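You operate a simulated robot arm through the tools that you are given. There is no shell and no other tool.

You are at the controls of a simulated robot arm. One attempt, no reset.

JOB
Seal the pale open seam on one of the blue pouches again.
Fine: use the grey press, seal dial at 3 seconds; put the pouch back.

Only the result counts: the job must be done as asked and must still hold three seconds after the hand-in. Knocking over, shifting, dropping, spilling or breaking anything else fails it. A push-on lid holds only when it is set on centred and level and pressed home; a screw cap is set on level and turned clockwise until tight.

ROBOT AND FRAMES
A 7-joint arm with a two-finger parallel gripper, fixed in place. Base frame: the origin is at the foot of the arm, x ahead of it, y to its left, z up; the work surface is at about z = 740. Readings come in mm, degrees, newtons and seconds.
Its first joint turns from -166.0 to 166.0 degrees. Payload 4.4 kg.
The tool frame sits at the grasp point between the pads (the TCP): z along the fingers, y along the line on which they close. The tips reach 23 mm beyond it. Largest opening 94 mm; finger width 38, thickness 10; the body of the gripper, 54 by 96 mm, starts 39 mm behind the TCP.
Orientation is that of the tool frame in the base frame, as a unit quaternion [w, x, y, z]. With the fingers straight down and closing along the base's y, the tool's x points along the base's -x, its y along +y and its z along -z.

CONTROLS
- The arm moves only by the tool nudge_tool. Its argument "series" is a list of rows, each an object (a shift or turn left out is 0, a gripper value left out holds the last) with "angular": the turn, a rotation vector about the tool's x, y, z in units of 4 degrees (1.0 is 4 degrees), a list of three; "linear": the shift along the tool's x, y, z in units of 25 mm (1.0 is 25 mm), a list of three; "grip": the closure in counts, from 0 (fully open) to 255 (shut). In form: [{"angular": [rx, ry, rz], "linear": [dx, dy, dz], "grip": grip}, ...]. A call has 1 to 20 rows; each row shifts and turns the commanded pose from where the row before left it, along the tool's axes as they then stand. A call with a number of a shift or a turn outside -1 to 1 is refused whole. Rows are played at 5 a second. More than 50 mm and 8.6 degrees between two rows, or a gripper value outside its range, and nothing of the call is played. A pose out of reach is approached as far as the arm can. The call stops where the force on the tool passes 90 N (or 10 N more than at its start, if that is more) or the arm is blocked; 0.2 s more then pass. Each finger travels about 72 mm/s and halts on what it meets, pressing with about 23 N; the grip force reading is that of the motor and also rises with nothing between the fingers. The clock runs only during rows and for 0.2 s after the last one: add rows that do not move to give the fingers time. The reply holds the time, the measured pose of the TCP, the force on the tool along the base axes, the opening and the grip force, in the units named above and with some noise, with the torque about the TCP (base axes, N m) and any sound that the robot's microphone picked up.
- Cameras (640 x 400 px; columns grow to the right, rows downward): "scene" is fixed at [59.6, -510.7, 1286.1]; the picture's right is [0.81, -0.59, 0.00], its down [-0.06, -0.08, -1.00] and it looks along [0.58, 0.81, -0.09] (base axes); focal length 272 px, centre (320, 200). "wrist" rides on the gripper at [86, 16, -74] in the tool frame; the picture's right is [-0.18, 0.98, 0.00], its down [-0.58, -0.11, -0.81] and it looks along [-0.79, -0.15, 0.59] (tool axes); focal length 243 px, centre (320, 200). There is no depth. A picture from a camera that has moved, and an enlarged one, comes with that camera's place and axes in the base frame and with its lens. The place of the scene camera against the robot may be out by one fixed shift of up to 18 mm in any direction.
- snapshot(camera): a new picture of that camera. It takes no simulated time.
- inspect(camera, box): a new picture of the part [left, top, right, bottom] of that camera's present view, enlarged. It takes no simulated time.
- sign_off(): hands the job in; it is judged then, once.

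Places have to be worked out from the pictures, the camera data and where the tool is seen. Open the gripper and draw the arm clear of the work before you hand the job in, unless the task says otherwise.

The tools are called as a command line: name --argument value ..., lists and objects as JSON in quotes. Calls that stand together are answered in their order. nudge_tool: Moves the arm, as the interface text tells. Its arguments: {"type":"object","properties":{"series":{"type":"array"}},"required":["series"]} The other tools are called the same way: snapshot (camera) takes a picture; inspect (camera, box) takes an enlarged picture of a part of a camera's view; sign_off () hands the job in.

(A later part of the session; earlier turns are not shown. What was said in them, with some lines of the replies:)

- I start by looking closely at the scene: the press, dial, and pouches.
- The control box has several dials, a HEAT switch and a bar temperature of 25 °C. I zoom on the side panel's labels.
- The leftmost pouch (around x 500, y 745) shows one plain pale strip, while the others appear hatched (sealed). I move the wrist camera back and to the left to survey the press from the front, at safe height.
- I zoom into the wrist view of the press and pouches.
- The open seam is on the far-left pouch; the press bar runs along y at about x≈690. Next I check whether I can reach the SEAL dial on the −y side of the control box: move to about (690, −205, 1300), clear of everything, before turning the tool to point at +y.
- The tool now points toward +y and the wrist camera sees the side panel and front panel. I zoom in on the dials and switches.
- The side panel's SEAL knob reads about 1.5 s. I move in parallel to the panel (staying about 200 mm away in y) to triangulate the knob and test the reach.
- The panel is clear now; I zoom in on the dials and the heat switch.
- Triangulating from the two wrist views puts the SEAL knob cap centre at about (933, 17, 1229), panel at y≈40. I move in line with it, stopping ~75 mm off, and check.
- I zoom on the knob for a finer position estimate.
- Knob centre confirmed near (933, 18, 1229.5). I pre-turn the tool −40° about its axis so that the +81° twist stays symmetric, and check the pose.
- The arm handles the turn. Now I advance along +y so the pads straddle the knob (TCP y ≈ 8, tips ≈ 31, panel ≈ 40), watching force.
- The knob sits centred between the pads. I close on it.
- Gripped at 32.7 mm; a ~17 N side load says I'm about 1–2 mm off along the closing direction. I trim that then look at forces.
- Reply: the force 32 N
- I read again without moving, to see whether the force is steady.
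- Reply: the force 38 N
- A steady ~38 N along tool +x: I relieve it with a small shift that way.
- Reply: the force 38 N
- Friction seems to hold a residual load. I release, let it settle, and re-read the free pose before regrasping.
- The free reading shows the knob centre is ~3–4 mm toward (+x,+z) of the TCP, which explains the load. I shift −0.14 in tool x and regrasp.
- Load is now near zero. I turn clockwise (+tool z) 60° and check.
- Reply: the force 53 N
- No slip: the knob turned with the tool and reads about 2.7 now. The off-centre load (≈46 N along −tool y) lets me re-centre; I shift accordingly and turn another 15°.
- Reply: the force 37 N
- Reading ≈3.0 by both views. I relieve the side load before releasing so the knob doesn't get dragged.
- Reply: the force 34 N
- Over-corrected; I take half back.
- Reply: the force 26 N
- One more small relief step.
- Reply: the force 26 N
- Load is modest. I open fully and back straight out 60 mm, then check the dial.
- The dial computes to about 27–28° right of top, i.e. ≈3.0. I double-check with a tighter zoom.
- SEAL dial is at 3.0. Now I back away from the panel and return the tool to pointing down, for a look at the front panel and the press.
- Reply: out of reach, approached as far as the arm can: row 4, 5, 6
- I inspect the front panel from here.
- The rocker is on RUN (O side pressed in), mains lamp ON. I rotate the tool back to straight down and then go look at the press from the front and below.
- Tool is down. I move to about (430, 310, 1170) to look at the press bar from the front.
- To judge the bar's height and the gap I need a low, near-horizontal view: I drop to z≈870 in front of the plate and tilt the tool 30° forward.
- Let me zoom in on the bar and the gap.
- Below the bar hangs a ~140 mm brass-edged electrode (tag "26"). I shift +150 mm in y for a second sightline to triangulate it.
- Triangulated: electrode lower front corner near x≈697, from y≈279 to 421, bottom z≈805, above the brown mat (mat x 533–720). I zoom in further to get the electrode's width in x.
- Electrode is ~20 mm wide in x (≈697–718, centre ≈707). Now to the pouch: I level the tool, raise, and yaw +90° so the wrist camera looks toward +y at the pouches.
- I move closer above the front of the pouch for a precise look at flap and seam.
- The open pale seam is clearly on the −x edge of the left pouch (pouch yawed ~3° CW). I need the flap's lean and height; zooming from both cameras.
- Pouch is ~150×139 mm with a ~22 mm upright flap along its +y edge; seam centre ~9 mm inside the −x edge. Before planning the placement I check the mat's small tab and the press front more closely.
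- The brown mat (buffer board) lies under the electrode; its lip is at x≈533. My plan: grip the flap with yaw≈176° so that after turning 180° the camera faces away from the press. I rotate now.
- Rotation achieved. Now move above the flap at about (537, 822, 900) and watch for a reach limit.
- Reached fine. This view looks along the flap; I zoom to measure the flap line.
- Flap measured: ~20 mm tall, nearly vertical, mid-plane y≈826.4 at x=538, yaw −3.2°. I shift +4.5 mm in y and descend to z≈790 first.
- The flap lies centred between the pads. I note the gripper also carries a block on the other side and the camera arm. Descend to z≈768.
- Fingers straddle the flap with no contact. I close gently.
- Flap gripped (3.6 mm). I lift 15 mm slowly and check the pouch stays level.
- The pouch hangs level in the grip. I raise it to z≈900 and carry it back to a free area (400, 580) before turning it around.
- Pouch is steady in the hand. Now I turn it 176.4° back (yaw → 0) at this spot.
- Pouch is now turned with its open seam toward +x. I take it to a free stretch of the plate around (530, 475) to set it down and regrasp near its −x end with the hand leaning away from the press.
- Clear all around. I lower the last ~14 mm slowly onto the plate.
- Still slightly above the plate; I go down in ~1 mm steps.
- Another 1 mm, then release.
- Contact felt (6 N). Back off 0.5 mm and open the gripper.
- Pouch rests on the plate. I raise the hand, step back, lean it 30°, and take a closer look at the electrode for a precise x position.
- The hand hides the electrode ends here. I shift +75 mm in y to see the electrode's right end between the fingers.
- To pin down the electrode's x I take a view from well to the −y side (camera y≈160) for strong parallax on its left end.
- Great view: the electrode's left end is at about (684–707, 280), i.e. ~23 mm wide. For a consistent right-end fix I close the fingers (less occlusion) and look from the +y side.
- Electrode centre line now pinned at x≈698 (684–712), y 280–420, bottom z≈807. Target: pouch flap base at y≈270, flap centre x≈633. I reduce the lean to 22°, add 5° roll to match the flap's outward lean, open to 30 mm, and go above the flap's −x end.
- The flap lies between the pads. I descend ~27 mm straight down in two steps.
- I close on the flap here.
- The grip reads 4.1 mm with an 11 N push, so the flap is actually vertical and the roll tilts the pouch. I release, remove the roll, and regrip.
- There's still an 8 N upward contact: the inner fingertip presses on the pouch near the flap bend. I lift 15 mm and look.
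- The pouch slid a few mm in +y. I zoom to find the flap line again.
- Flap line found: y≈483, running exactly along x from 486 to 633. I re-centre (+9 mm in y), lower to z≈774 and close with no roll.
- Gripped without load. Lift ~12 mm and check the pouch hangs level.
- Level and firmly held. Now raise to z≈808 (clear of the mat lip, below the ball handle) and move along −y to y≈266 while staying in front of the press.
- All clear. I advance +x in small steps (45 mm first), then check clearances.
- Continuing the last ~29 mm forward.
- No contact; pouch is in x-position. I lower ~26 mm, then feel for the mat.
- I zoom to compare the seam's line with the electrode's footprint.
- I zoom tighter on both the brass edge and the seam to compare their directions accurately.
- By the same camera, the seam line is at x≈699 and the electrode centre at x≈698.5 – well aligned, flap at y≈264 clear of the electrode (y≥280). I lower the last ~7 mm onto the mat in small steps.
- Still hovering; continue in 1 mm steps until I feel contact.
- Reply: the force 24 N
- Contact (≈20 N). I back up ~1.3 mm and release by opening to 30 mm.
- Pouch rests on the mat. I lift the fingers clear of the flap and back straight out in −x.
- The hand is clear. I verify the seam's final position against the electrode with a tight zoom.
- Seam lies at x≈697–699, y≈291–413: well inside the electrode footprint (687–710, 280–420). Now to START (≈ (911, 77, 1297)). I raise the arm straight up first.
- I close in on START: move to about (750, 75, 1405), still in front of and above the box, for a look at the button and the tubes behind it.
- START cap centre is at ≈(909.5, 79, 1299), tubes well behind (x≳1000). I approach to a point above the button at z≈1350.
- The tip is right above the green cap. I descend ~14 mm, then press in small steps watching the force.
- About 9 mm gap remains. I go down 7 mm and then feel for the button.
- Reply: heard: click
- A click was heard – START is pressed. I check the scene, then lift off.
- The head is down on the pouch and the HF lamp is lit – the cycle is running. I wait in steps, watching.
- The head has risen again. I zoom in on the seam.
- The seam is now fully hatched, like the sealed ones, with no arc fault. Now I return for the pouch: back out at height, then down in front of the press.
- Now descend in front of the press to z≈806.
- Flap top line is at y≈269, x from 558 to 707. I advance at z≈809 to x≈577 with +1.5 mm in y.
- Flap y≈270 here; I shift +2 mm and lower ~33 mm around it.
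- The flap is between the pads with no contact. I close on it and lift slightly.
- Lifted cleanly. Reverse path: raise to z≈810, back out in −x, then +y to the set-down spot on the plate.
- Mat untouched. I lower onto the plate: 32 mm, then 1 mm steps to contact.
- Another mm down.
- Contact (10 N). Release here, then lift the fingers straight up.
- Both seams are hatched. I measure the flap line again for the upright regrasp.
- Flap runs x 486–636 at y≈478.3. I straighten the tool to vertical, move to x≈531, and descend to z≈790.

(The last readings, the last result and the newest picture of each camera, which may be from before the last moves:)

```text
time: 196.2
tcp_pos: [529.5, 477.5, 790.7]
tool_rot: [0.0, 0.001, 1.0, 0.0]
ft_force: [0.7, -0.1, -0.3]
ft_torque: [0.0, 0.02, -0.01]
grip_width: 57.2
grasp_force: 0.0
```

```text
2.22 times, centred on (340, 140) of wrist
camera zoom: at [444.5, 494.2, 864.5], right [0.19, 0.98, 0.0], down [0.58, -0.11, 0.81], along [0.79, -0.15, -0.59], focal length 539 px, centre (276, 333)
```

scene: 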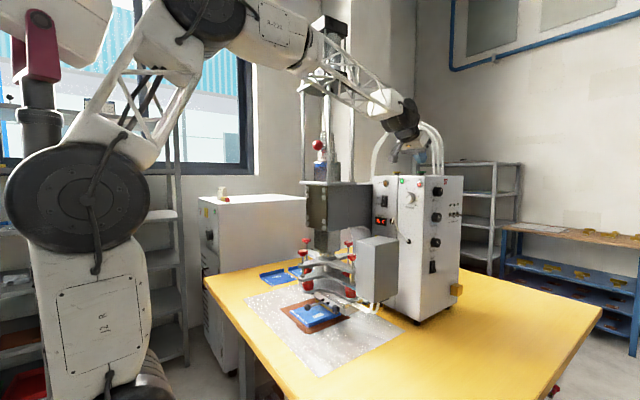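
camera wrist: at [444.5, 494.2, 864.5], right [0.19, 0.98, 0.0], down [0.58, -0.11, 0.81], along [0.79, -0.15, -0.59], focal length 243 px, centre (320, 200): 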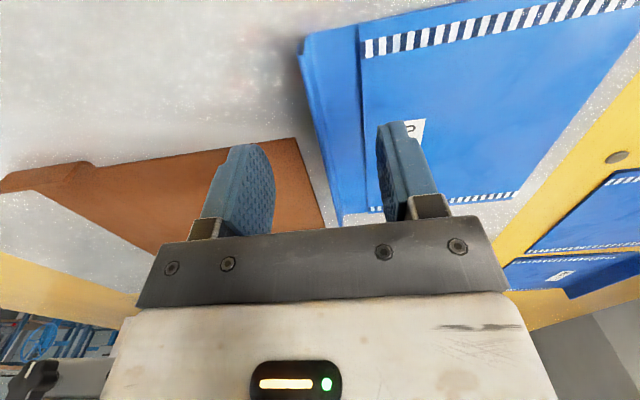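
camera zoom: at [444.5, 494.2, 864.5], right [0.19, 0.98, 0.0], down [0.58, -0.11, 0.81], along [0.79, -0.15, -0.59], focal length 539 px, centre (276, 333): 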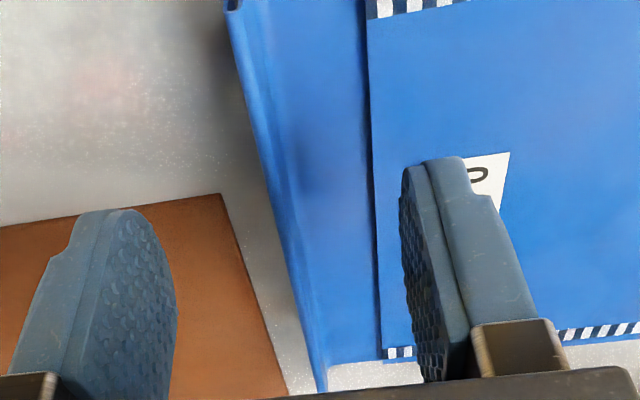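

Centred. Lower to z≈769, close, and lift 15 mm.

nudge_tool --series '[{"linear": [0, 0, 0.45]}, {"linear": [0, 0, 0.41]}, {}, {"grip": 180}, {"grip": 230}, {"grip": 255}, {}, {}, {}]'

nudge_tool --series '[{"linear": [0, 0, -0.2]}, {"linear": [0, 0, -0.2]}, {"linear": [0, 0, -0.2]}, {}, {}]'

snapshot --camera "wrist"

inspect --camera "scene" --box '[245, 260, 325, 320]'

```text
time: 198.2
tcp_pos: [531.8, 477.5, 768.4]
tool_rot: [0.0, 0.002, 1.0, -0.001]
ft_force: [0.7, 0.8, 0.3]
ft_torque: [0.01, -0.07, -0.02]
grip_width: 3.8
grasp_force: 23.2
```

```text
time: 199.4
tcp_pos: [530.5, 476.8, 784.0]
tool_rot: [0.0, 0.001, 1.0, 0.0]
ft_force: [0.2, -0.4, 0.1]
ft_torque: [-0.05, 0.0, 0.0]
grip_width: 3.5
grasp_force: 22.8
```

```text
taken
camera wrist: at [444.5, 494.2, 858.1], right [0.19, 0.98, 0.0], down [0.58, -0.11, 0.81], along [0.79, -0.15, -0.59], focal length 243 px, centre (320, 200)
```

wrist: 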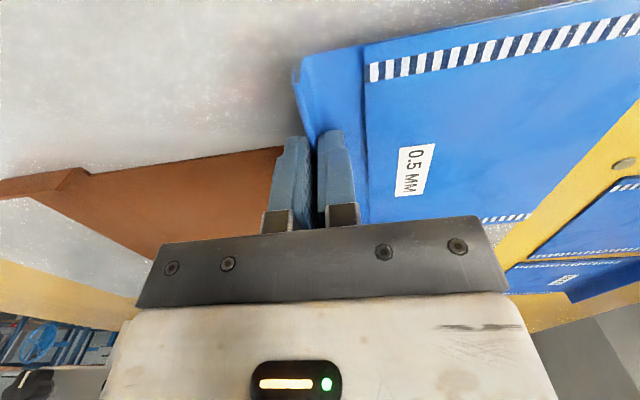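

```text
6.67 times, centred on (285, 290) of scene
camera zoom: at [59.6, -510.7, 1286.1], right [0.81, -0.59, 0.0], down [-0.06, -0.08, -1.0], along [0.58, 0.81, -0.09], focal length 1817 px, centre (553, -400)
```

zoom: 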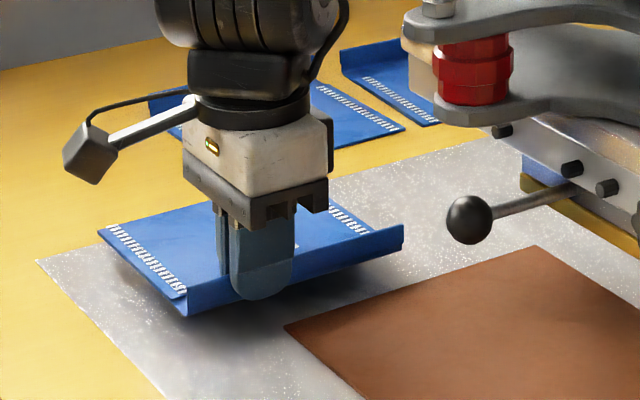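

Grip matches the first pick. Now the reverse carry: raise to ~897, move to (400, 580), and turn back −176.6°.

nudge_tool --series '[{"linear": [0, 0, -0.9]}, {"linear": [0, 0, -0.9]}, {"linear": [0, 0, -0.9]}, {"linear": [0, 0, -0.9]}, {"linear": [0, 0, -0.9]}, {"linear": [0.5, 0.4, 0]}, {"linear": [0.87, 0.69, 0]}, {"linear": [0.87, 0.69, 0]}, {"linear": [0.87, 0.69, 0]}, {"linear": [0.87, 0.69, 0]}, {"linear": [0.87, 0.69, 0]}, {"linear": [0.39, 0.31, 0]}, {}]'

nudge_tool --series '[{"angular": [0, 0, -1]}, {"angular": [0, 0, -1]}, {"angular": [0, 0, -1]}, {"angular": [0, 0, -1]}, {"angular": [0, 0, -1]}, {"angular": [0, 0, -1]}, {"angular": [0, 0, -1]}, {"angular": [0, 0, -1]}, {"angular": [0, 0, -1]}, {"angular": [0, 0, -1]}, {"angular": [0, 0, -1]}, {"angular": [0, 0, -1]}, {"angular": [0, 0, -1]}, {"angular": [0, 0, -1]}, {"angular": [0, 0, -1]}, {"angular": [0, 0, -1]}, {"angular": [0, 0, -1]}, {"angular": [0, 0, -1]}, {"angular": [0, 0, -1]}, {"angular": [0, 0, -1]}]'

nudge_tool --series '[{"angular": [0, 0, -1]}, {"angular": [0, 0, -1]}, {"angular": [0, 0, -1]}, {"angular": [0, 0, -1]}, {"angular": [0, 0, -1]}, {"angular": [0, 0, -1]}, {"angular": [0, 0, -1]}, {"angular": [0, 0, -1]}, {"angular": [0, 0, -1]}, {"angular": [0, 0, -1]}, {"angular": [0, 0, -1]}, {"angular": [0, 0, -1]}, {"angular": [0, 0, -1]}, {"angular": [0, 0, -1]}, {"angular": [0, 0, -1]}, {"angular": [0, 0, -1]}, {"angular": [0, 0, -1]}, {"angular": [0, 0, -1]}, {"angular": [0, 0, -1]}, {"angular": [0, 0, -1]}]'

nudge_tool --series '[{"angular": [0, 0, -1]}, {"angular": [0, 0, -1]}, {"angular": [0, 0, -1]}, {"angular": [0, 0, -1]}, {"angular": [0, 0, -0.15]}, {}, {}]'

snapshot --camera "wrist"

snapshot --camera "scene"

```text
time: 202.2
tcp_pos: [400.5, 583.5, 897.2]
tool_rot: [0.0, 0.002, 1.0, 0.0]
ft_force: [0.6, 0.1, 0.0]
ft_torque: [-0.04, 0.01, 0.0]
grip_width: 3.7
grasp_force: 22.9
```

```text
time: 206.4
tcp_pos: [399.6, 582.8, 896.6]
tool_rot: [-0.001, -0.642, 0.767, 0.001]
ft_force: [0.9, 0.0, -0.6]
ft_torque: [-0.01, -0.01, 0.0]
grip_width: 3.6
grasp_force: 22.9
```

```text
time: 210.6
tcp_pos: [399.8, 582.5, 895.5]
tool_rot: [0.001, 0.985, -0.174, 0.0]
ft_force: [0.3, 0.4, -1.5]
ft_torque: [0.05, 0.0, 0.02]
grip_width: 4.0
grasp_force: 23.0
```

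```text
time: 212.2
tcp_pos: [399.5, 582.1, 896.3]
tool_rot: [0.001, 1.0, -0.03, 0.0]
ft_force: [0.7, -0.7, -0.1]
ft_torque: [0.01, -0.03, 0.01]
grip_width: 3.8
grasp_force: 23.3
```

```text
taken
camera wrist: at [485.6, 560.8, 970.5], right [-0.24, -0.97, 0.0], down [-0.57, 0.14, 0.81], along [-0.78, 0.2, -0.59], focal length 243 px, centre (320, 200)
```

wrist: 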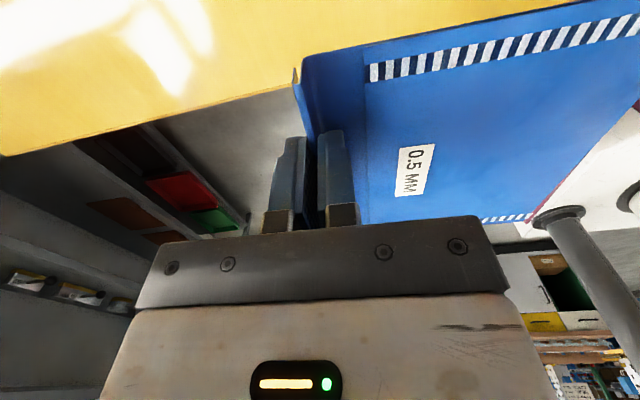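

```text
taken
```

scene: 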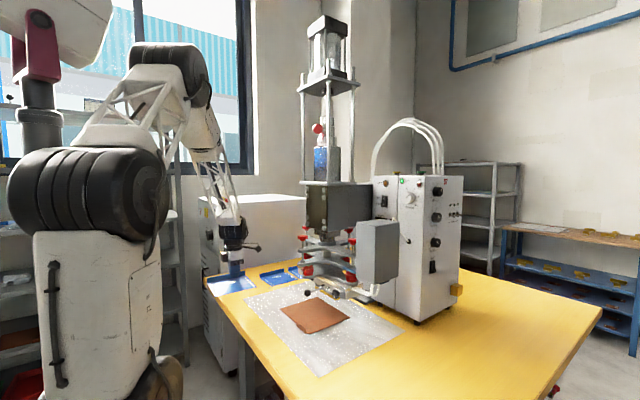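

Same picture as on the way out, now with both seams hatched. I carry it back above its original place.

nudge_tool --series '[{"linear": [0.2235, -0.457, 0]}, {"linear": [0.447, -0.914, 0]}, {"linear": [0.447, -0.914, 0]}, {"linear": [0.447, -0.914, 0]}, {"linear": [0.447, -0.914, 0]}, {"linear": [0.447, -0.914, 0]}, {"linear": [0.447, -0.914, 0]}, {"linear": [0.447, -0.914, 0]}, {"linear": [0.447, -0.914, 0]}, {"linear": [0.447, -0.914, 0]}, {"linear": [0.447, -0.914, 0]}, {"linear": [0.2235, -0.457, 0]}, {}, {}]'

nudge_tool --series '[{"linear": [0, 0, 0.8]}, {"linear": [0, 0, 0.8]}, {"linear": [0, 0, 0.8]}, {"linear": [0, 0, 0.8]}, {"linear": [0, 0, 0.8]}, {}, {}]'

snapshot --camera "wrist"

inspect --camera "scene" --box '[215, 245, 285, 305]'

```text
time: 215.2
tcp_pos: [538.2, 826.8, 897.2]
tool_rot: [0.001, 1.0, -0.031, 0.0]
ft_force: [0.3, -0.4, -0.4]
ft_torque: [0.01, -0.02, 0.0]
grip_width: 3.8
grasp_force: 22.7
```

```text
time: 216.8
tcp_pos: [537.2, 826.9, 796.7]
tool_rot: [0.0, 1.0, -0.031, 0.0]
ft_force: [-0.8, -0.8, -0.3]
ft_torque: [0.0, 0.01, 0.02]
grip_width: 3.5
grasp_force: 22.9
```

```text
taken
camera wrist: at [623.9, 804.3, 871.5], right [-0.24, -0.97, 0.0], down [-0.57, 0.14, 0.81], along [-0.78, 0.2, -0.59], focal length 243 px, centre (320, 200)
```

wrist: 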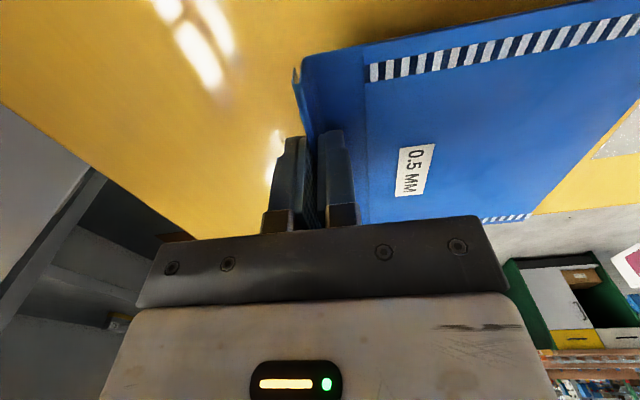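

```text
6.67 times, centred on (250, 275) of scene
camera zoom: at [59.6, -510.7, 1286.1], right [0.81, -0.59, 0.0], down [-0.06, -0.08, -1.0], along [0.58, 0.81, -0.09], focal length 1817 px, centre (787, -300)
```

zoom: 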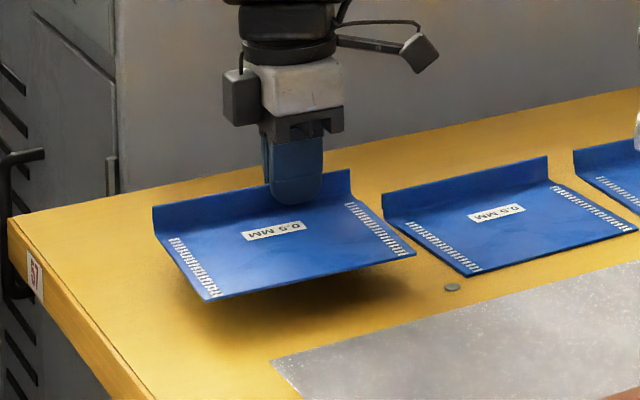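

Right over its original spot. I trim −1.3 mm in y and lower to the table, feeling for contact.

nudge_tool --series '[{"linear": [0, 0.05, 0.35]}, {"linear": [0, 0, 0.35]}, {"linear": [0, 0, 0.33]}, {}, {}]'

nudge_tool --series '[{"linear": [0, 0, 0.04]}, {}, {"linear": [0, 0, 0.03]}, {}, {}]'

inspect --camera "scene" --box '[215, 245, 285, 305]'

```text
time: 218.0
tcp_pos: [538.9, 823.9, 771.3]
tool_rot: [0.0, 1.0, -0.031, 0.0]
ft_force: [-0.5, -0.2, -0.1]
ft_torque: [0.01, -0.03, 0.02]
grip_width: 3.7
grasp_force: 22.9
```

```text
time: 219.2
tcp_pos: [539.1, 825.1, 768.7]
tool_rot: [0.0, 0.999, -0.032, -0.001]
ft_force: [0.3, -0.2, 0.0]
ft_torque: [-0.02, -0.02, -0.04]
grip_width: 3.7
grasp_force: 23.3
```

```text
6.67 times, centred on (250, 275) of scene
camera zoom: at [59.6, -510.7, 1286.1], right [0.81, -0.59, 0.0], down [-0.06, -0.08, -1.0], along [0.58, 0.81, -0.09], focal length 1817 px, centre (787, -300)
```

zoom: 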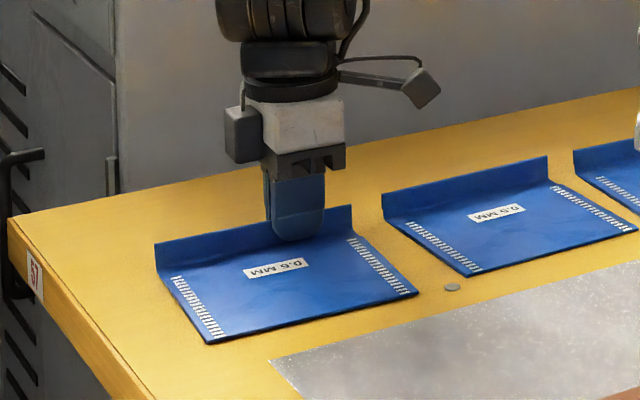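

Position matches the original within ~1.5 mm. A last touch-down then release.

nudge_tool --series '[{"linear": [-0.03, 0, 0.02]}, {}, {"linear": [0, 0, 0.02]}, {}, {}]'

```text
time: 220.4
tcp_pos: [537.8, 824.7, 767.5]
tool_rot: [0.0, 1.0, -0.031, 0.0]
ft_force: [0.4, -0.2, 2.1]
ft_torque: [0.0, 0.33, -0.02]
grip_width: 3.8
grasp_force: 23.0
```

Light contact (2 N). I open slowly to about 72 mm and then rise straight up.

nudge_tool --series '[{"grip": 225}, {"grip": 180}, {"grip": 120}, {"grip": 60}, {}, {}, {}, {"linear": [0, 0, -0.4]}, {"linear": [0, 0, -0.8]}, {"linear": [0, 0, -0.9]}, {"linear": [0, 0, -0.9]}, {"linear": [0, 0, -0.9]}, {"linear": [0, 0, -0.9]}, {"linear": [0, 0, -0.9]}, {}]'

inspect --camera "scene" --box '[215, 245, 285, 305]'

snapshot --camera "wrist"

```text
time: 223.6
tcp_pos: [537.2, 824.5, 909.9]
tool_rot: [0.0, 0.999, -0.032, -0.001]
ft_force: [-0.9, -0.5, -0.5]
ft_torque: [0.0, 0.0, 0.0]
grip_width: 71.8
grasp_force: 0.0
```

```text
6.67 times, centred on (250, 275) of scene
camera zoom: at [59.6, -510.7, 1286.1], right [0.81, -0.59, 0.0], down [-0.06, -0.08, -1.0], along [0.58, 0.81, -0.09], focal length 1817 px, centre (787, -300)
```

zoom: 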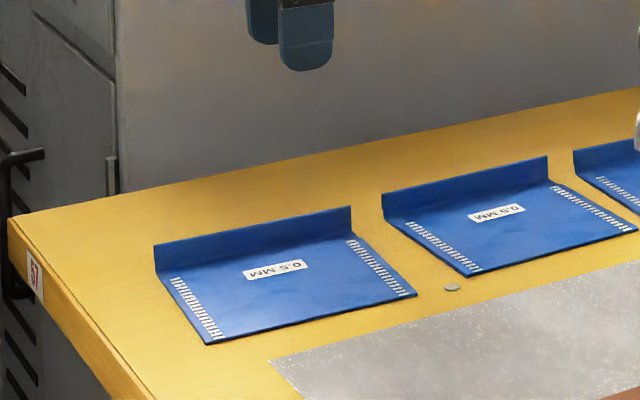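

```text
taken
camera wrist: at [623.4, 803.1, 984.8], right [-0.24, -0.97, 0.0], down [-0.57, 0.14, 0.81], along [-0.78, 0.2, -0.59], focal length 243 px, centre (320, 200)
```

wrist: 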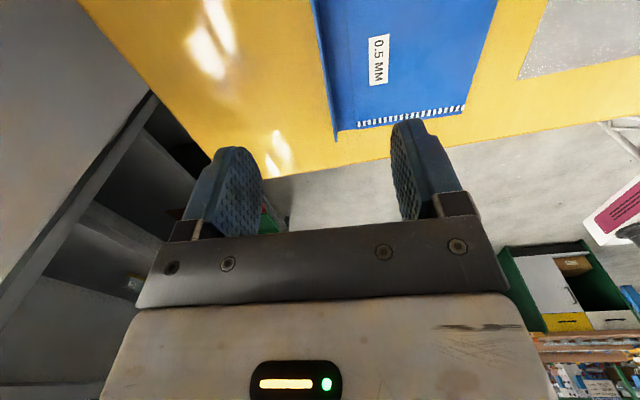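

The pouch is back in place, sealed on both sides. I open fully and draw the arm well clear of the work.

nudge_tool --series '[{"linear": [0, 0, -1], "grip": 0}, {"linear": [0, 0, -1]}, {"linear": [0, 0, -1]}, {"linear": [-0.443, 0.92, -0.3]}, {"linear": [-0.443, 0.92, -0.3]}, {"linear": [-0.443, 0.92, -0.3]}, {"linear": [-0.443, 0.92, -0.3]}, {"linear": [-0.443, 0.92, -0.3]}, {"linear": [-0.443, 0.92, -0.3]}, {"linear": [-0.443, 0.92, -0.3]}, {"linear": [-0.443, 0.92, -0.3]}, {"linear": [-0.443, 0.92, -0.3]}, {"linear": [-0.443, 0.92, -0.3]}, {"linear": [-0.443, 0.92, -0.3]}, {"linear": [-0.443, 0.92, -0.3]}, {"linear": [-0.443, 0.92, -0.3]}, {}, {}, {}]'

snapshot --camera "scene"

inspect --camera "scene" --box '[200, 220, 440, 370]'

inspect --camera "scene" --box '[215, 260, 310, 310]'

inspect --camera "scene" --box '[430, 180, 446, 204]'

```text
time: 227.6
tcp_pos: [374.8, 533.8, 1082.7]
tool_rot: [0.001, 0.999, -0.032, 0.0]
ft_force: [0.0, 0.1, 0.5]
ft_torque: [0.02, -0.03, 0.04]
grip_width: 94.1
grasp_force: 0.1
```

```text
taken
```

scene: 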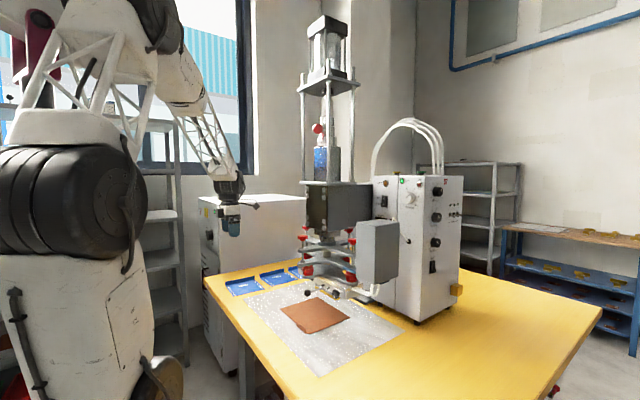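

```text
2.67 times, centred on (320, 295) of scene
camera zoom: at [59.6, -510.7, 1286.1], right [0.81, -0.59, 0.0], down [-0.06, -0.08, -1.0], along [0.58, 0.81, -0.09], focal length 727 px, centre (320, -53)
```

zoom: 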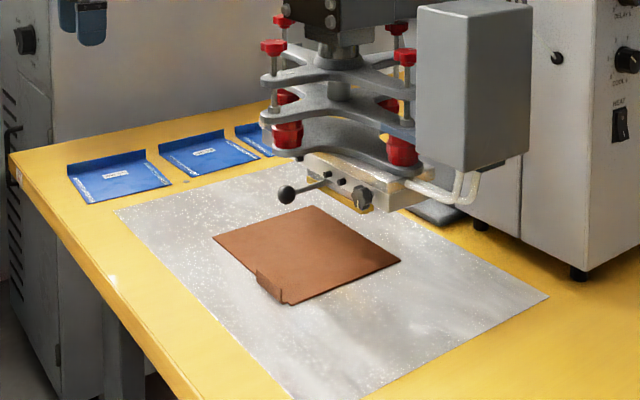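

```text
6.74 times, centred on (262, 285) of scene
camera zoom: at [59.6, -510.7, 1286.1], right [0.81, -0.59, 0.0], down [-0.06, -0.08, -1.0], along [0.58, 0.81, -0.09], focal length 1836 px, centre (707, -373)
```

zoom: 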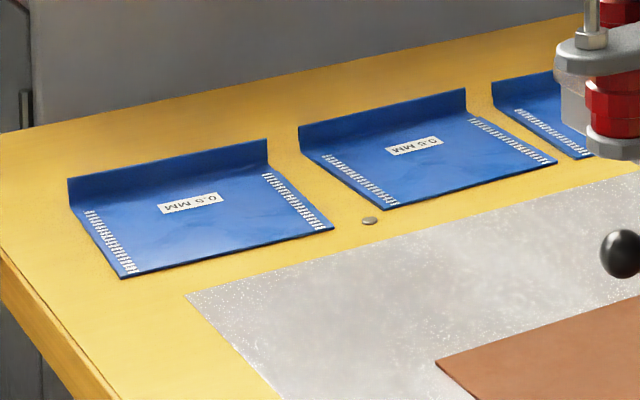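

```text
16.00 times, centred on (438, 192) of scene
camera zoom: at [59.6, -510.7, 1286.1], right [0.81, -0.59, 0.0], down [-0.06, -0.08, -1.0], along [0.58, 0.81, -0.09], focal length 4361 px, centre (-1568, 328)
```

zoom: 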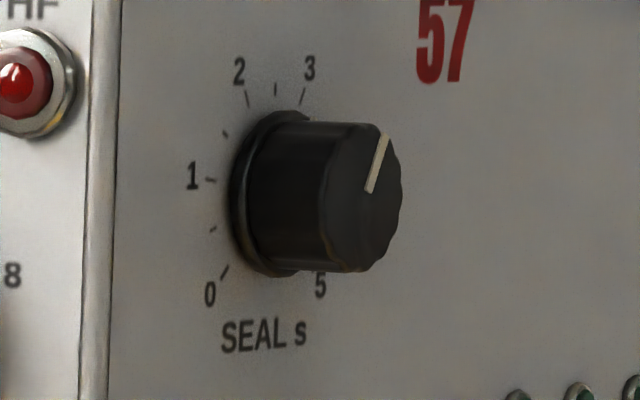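

The pouch is back in its original place with both seams hatched, and the SEAL dial reads 3. The mat and the other pouches haven't moved, the press is up, and the arm is clear with the gripper open. I hand the job in.

sign_off

```text
The job is handed in.
```

The open seam on the left-hand blue pouch is sealed again, and the pouch is back within about 2 mm of where it lay. Its seam now shows the same hatched pattern as the other sealed seams along its full length.

- **Press settings:** The SEAL dial was at about 1.5 s; I turned it to 3 s and left it there. I changed no other settings: HEAT stayed off, and the press sealed without it.
- **Cycle:** I pressed START once. The press came down, the HF lamp lit and went out, and it rose again with no ARC lamp showing.
- **Surroundings:** The other two pouches and the brown mat look the same as at the start. The arm is clear with the gripper open.
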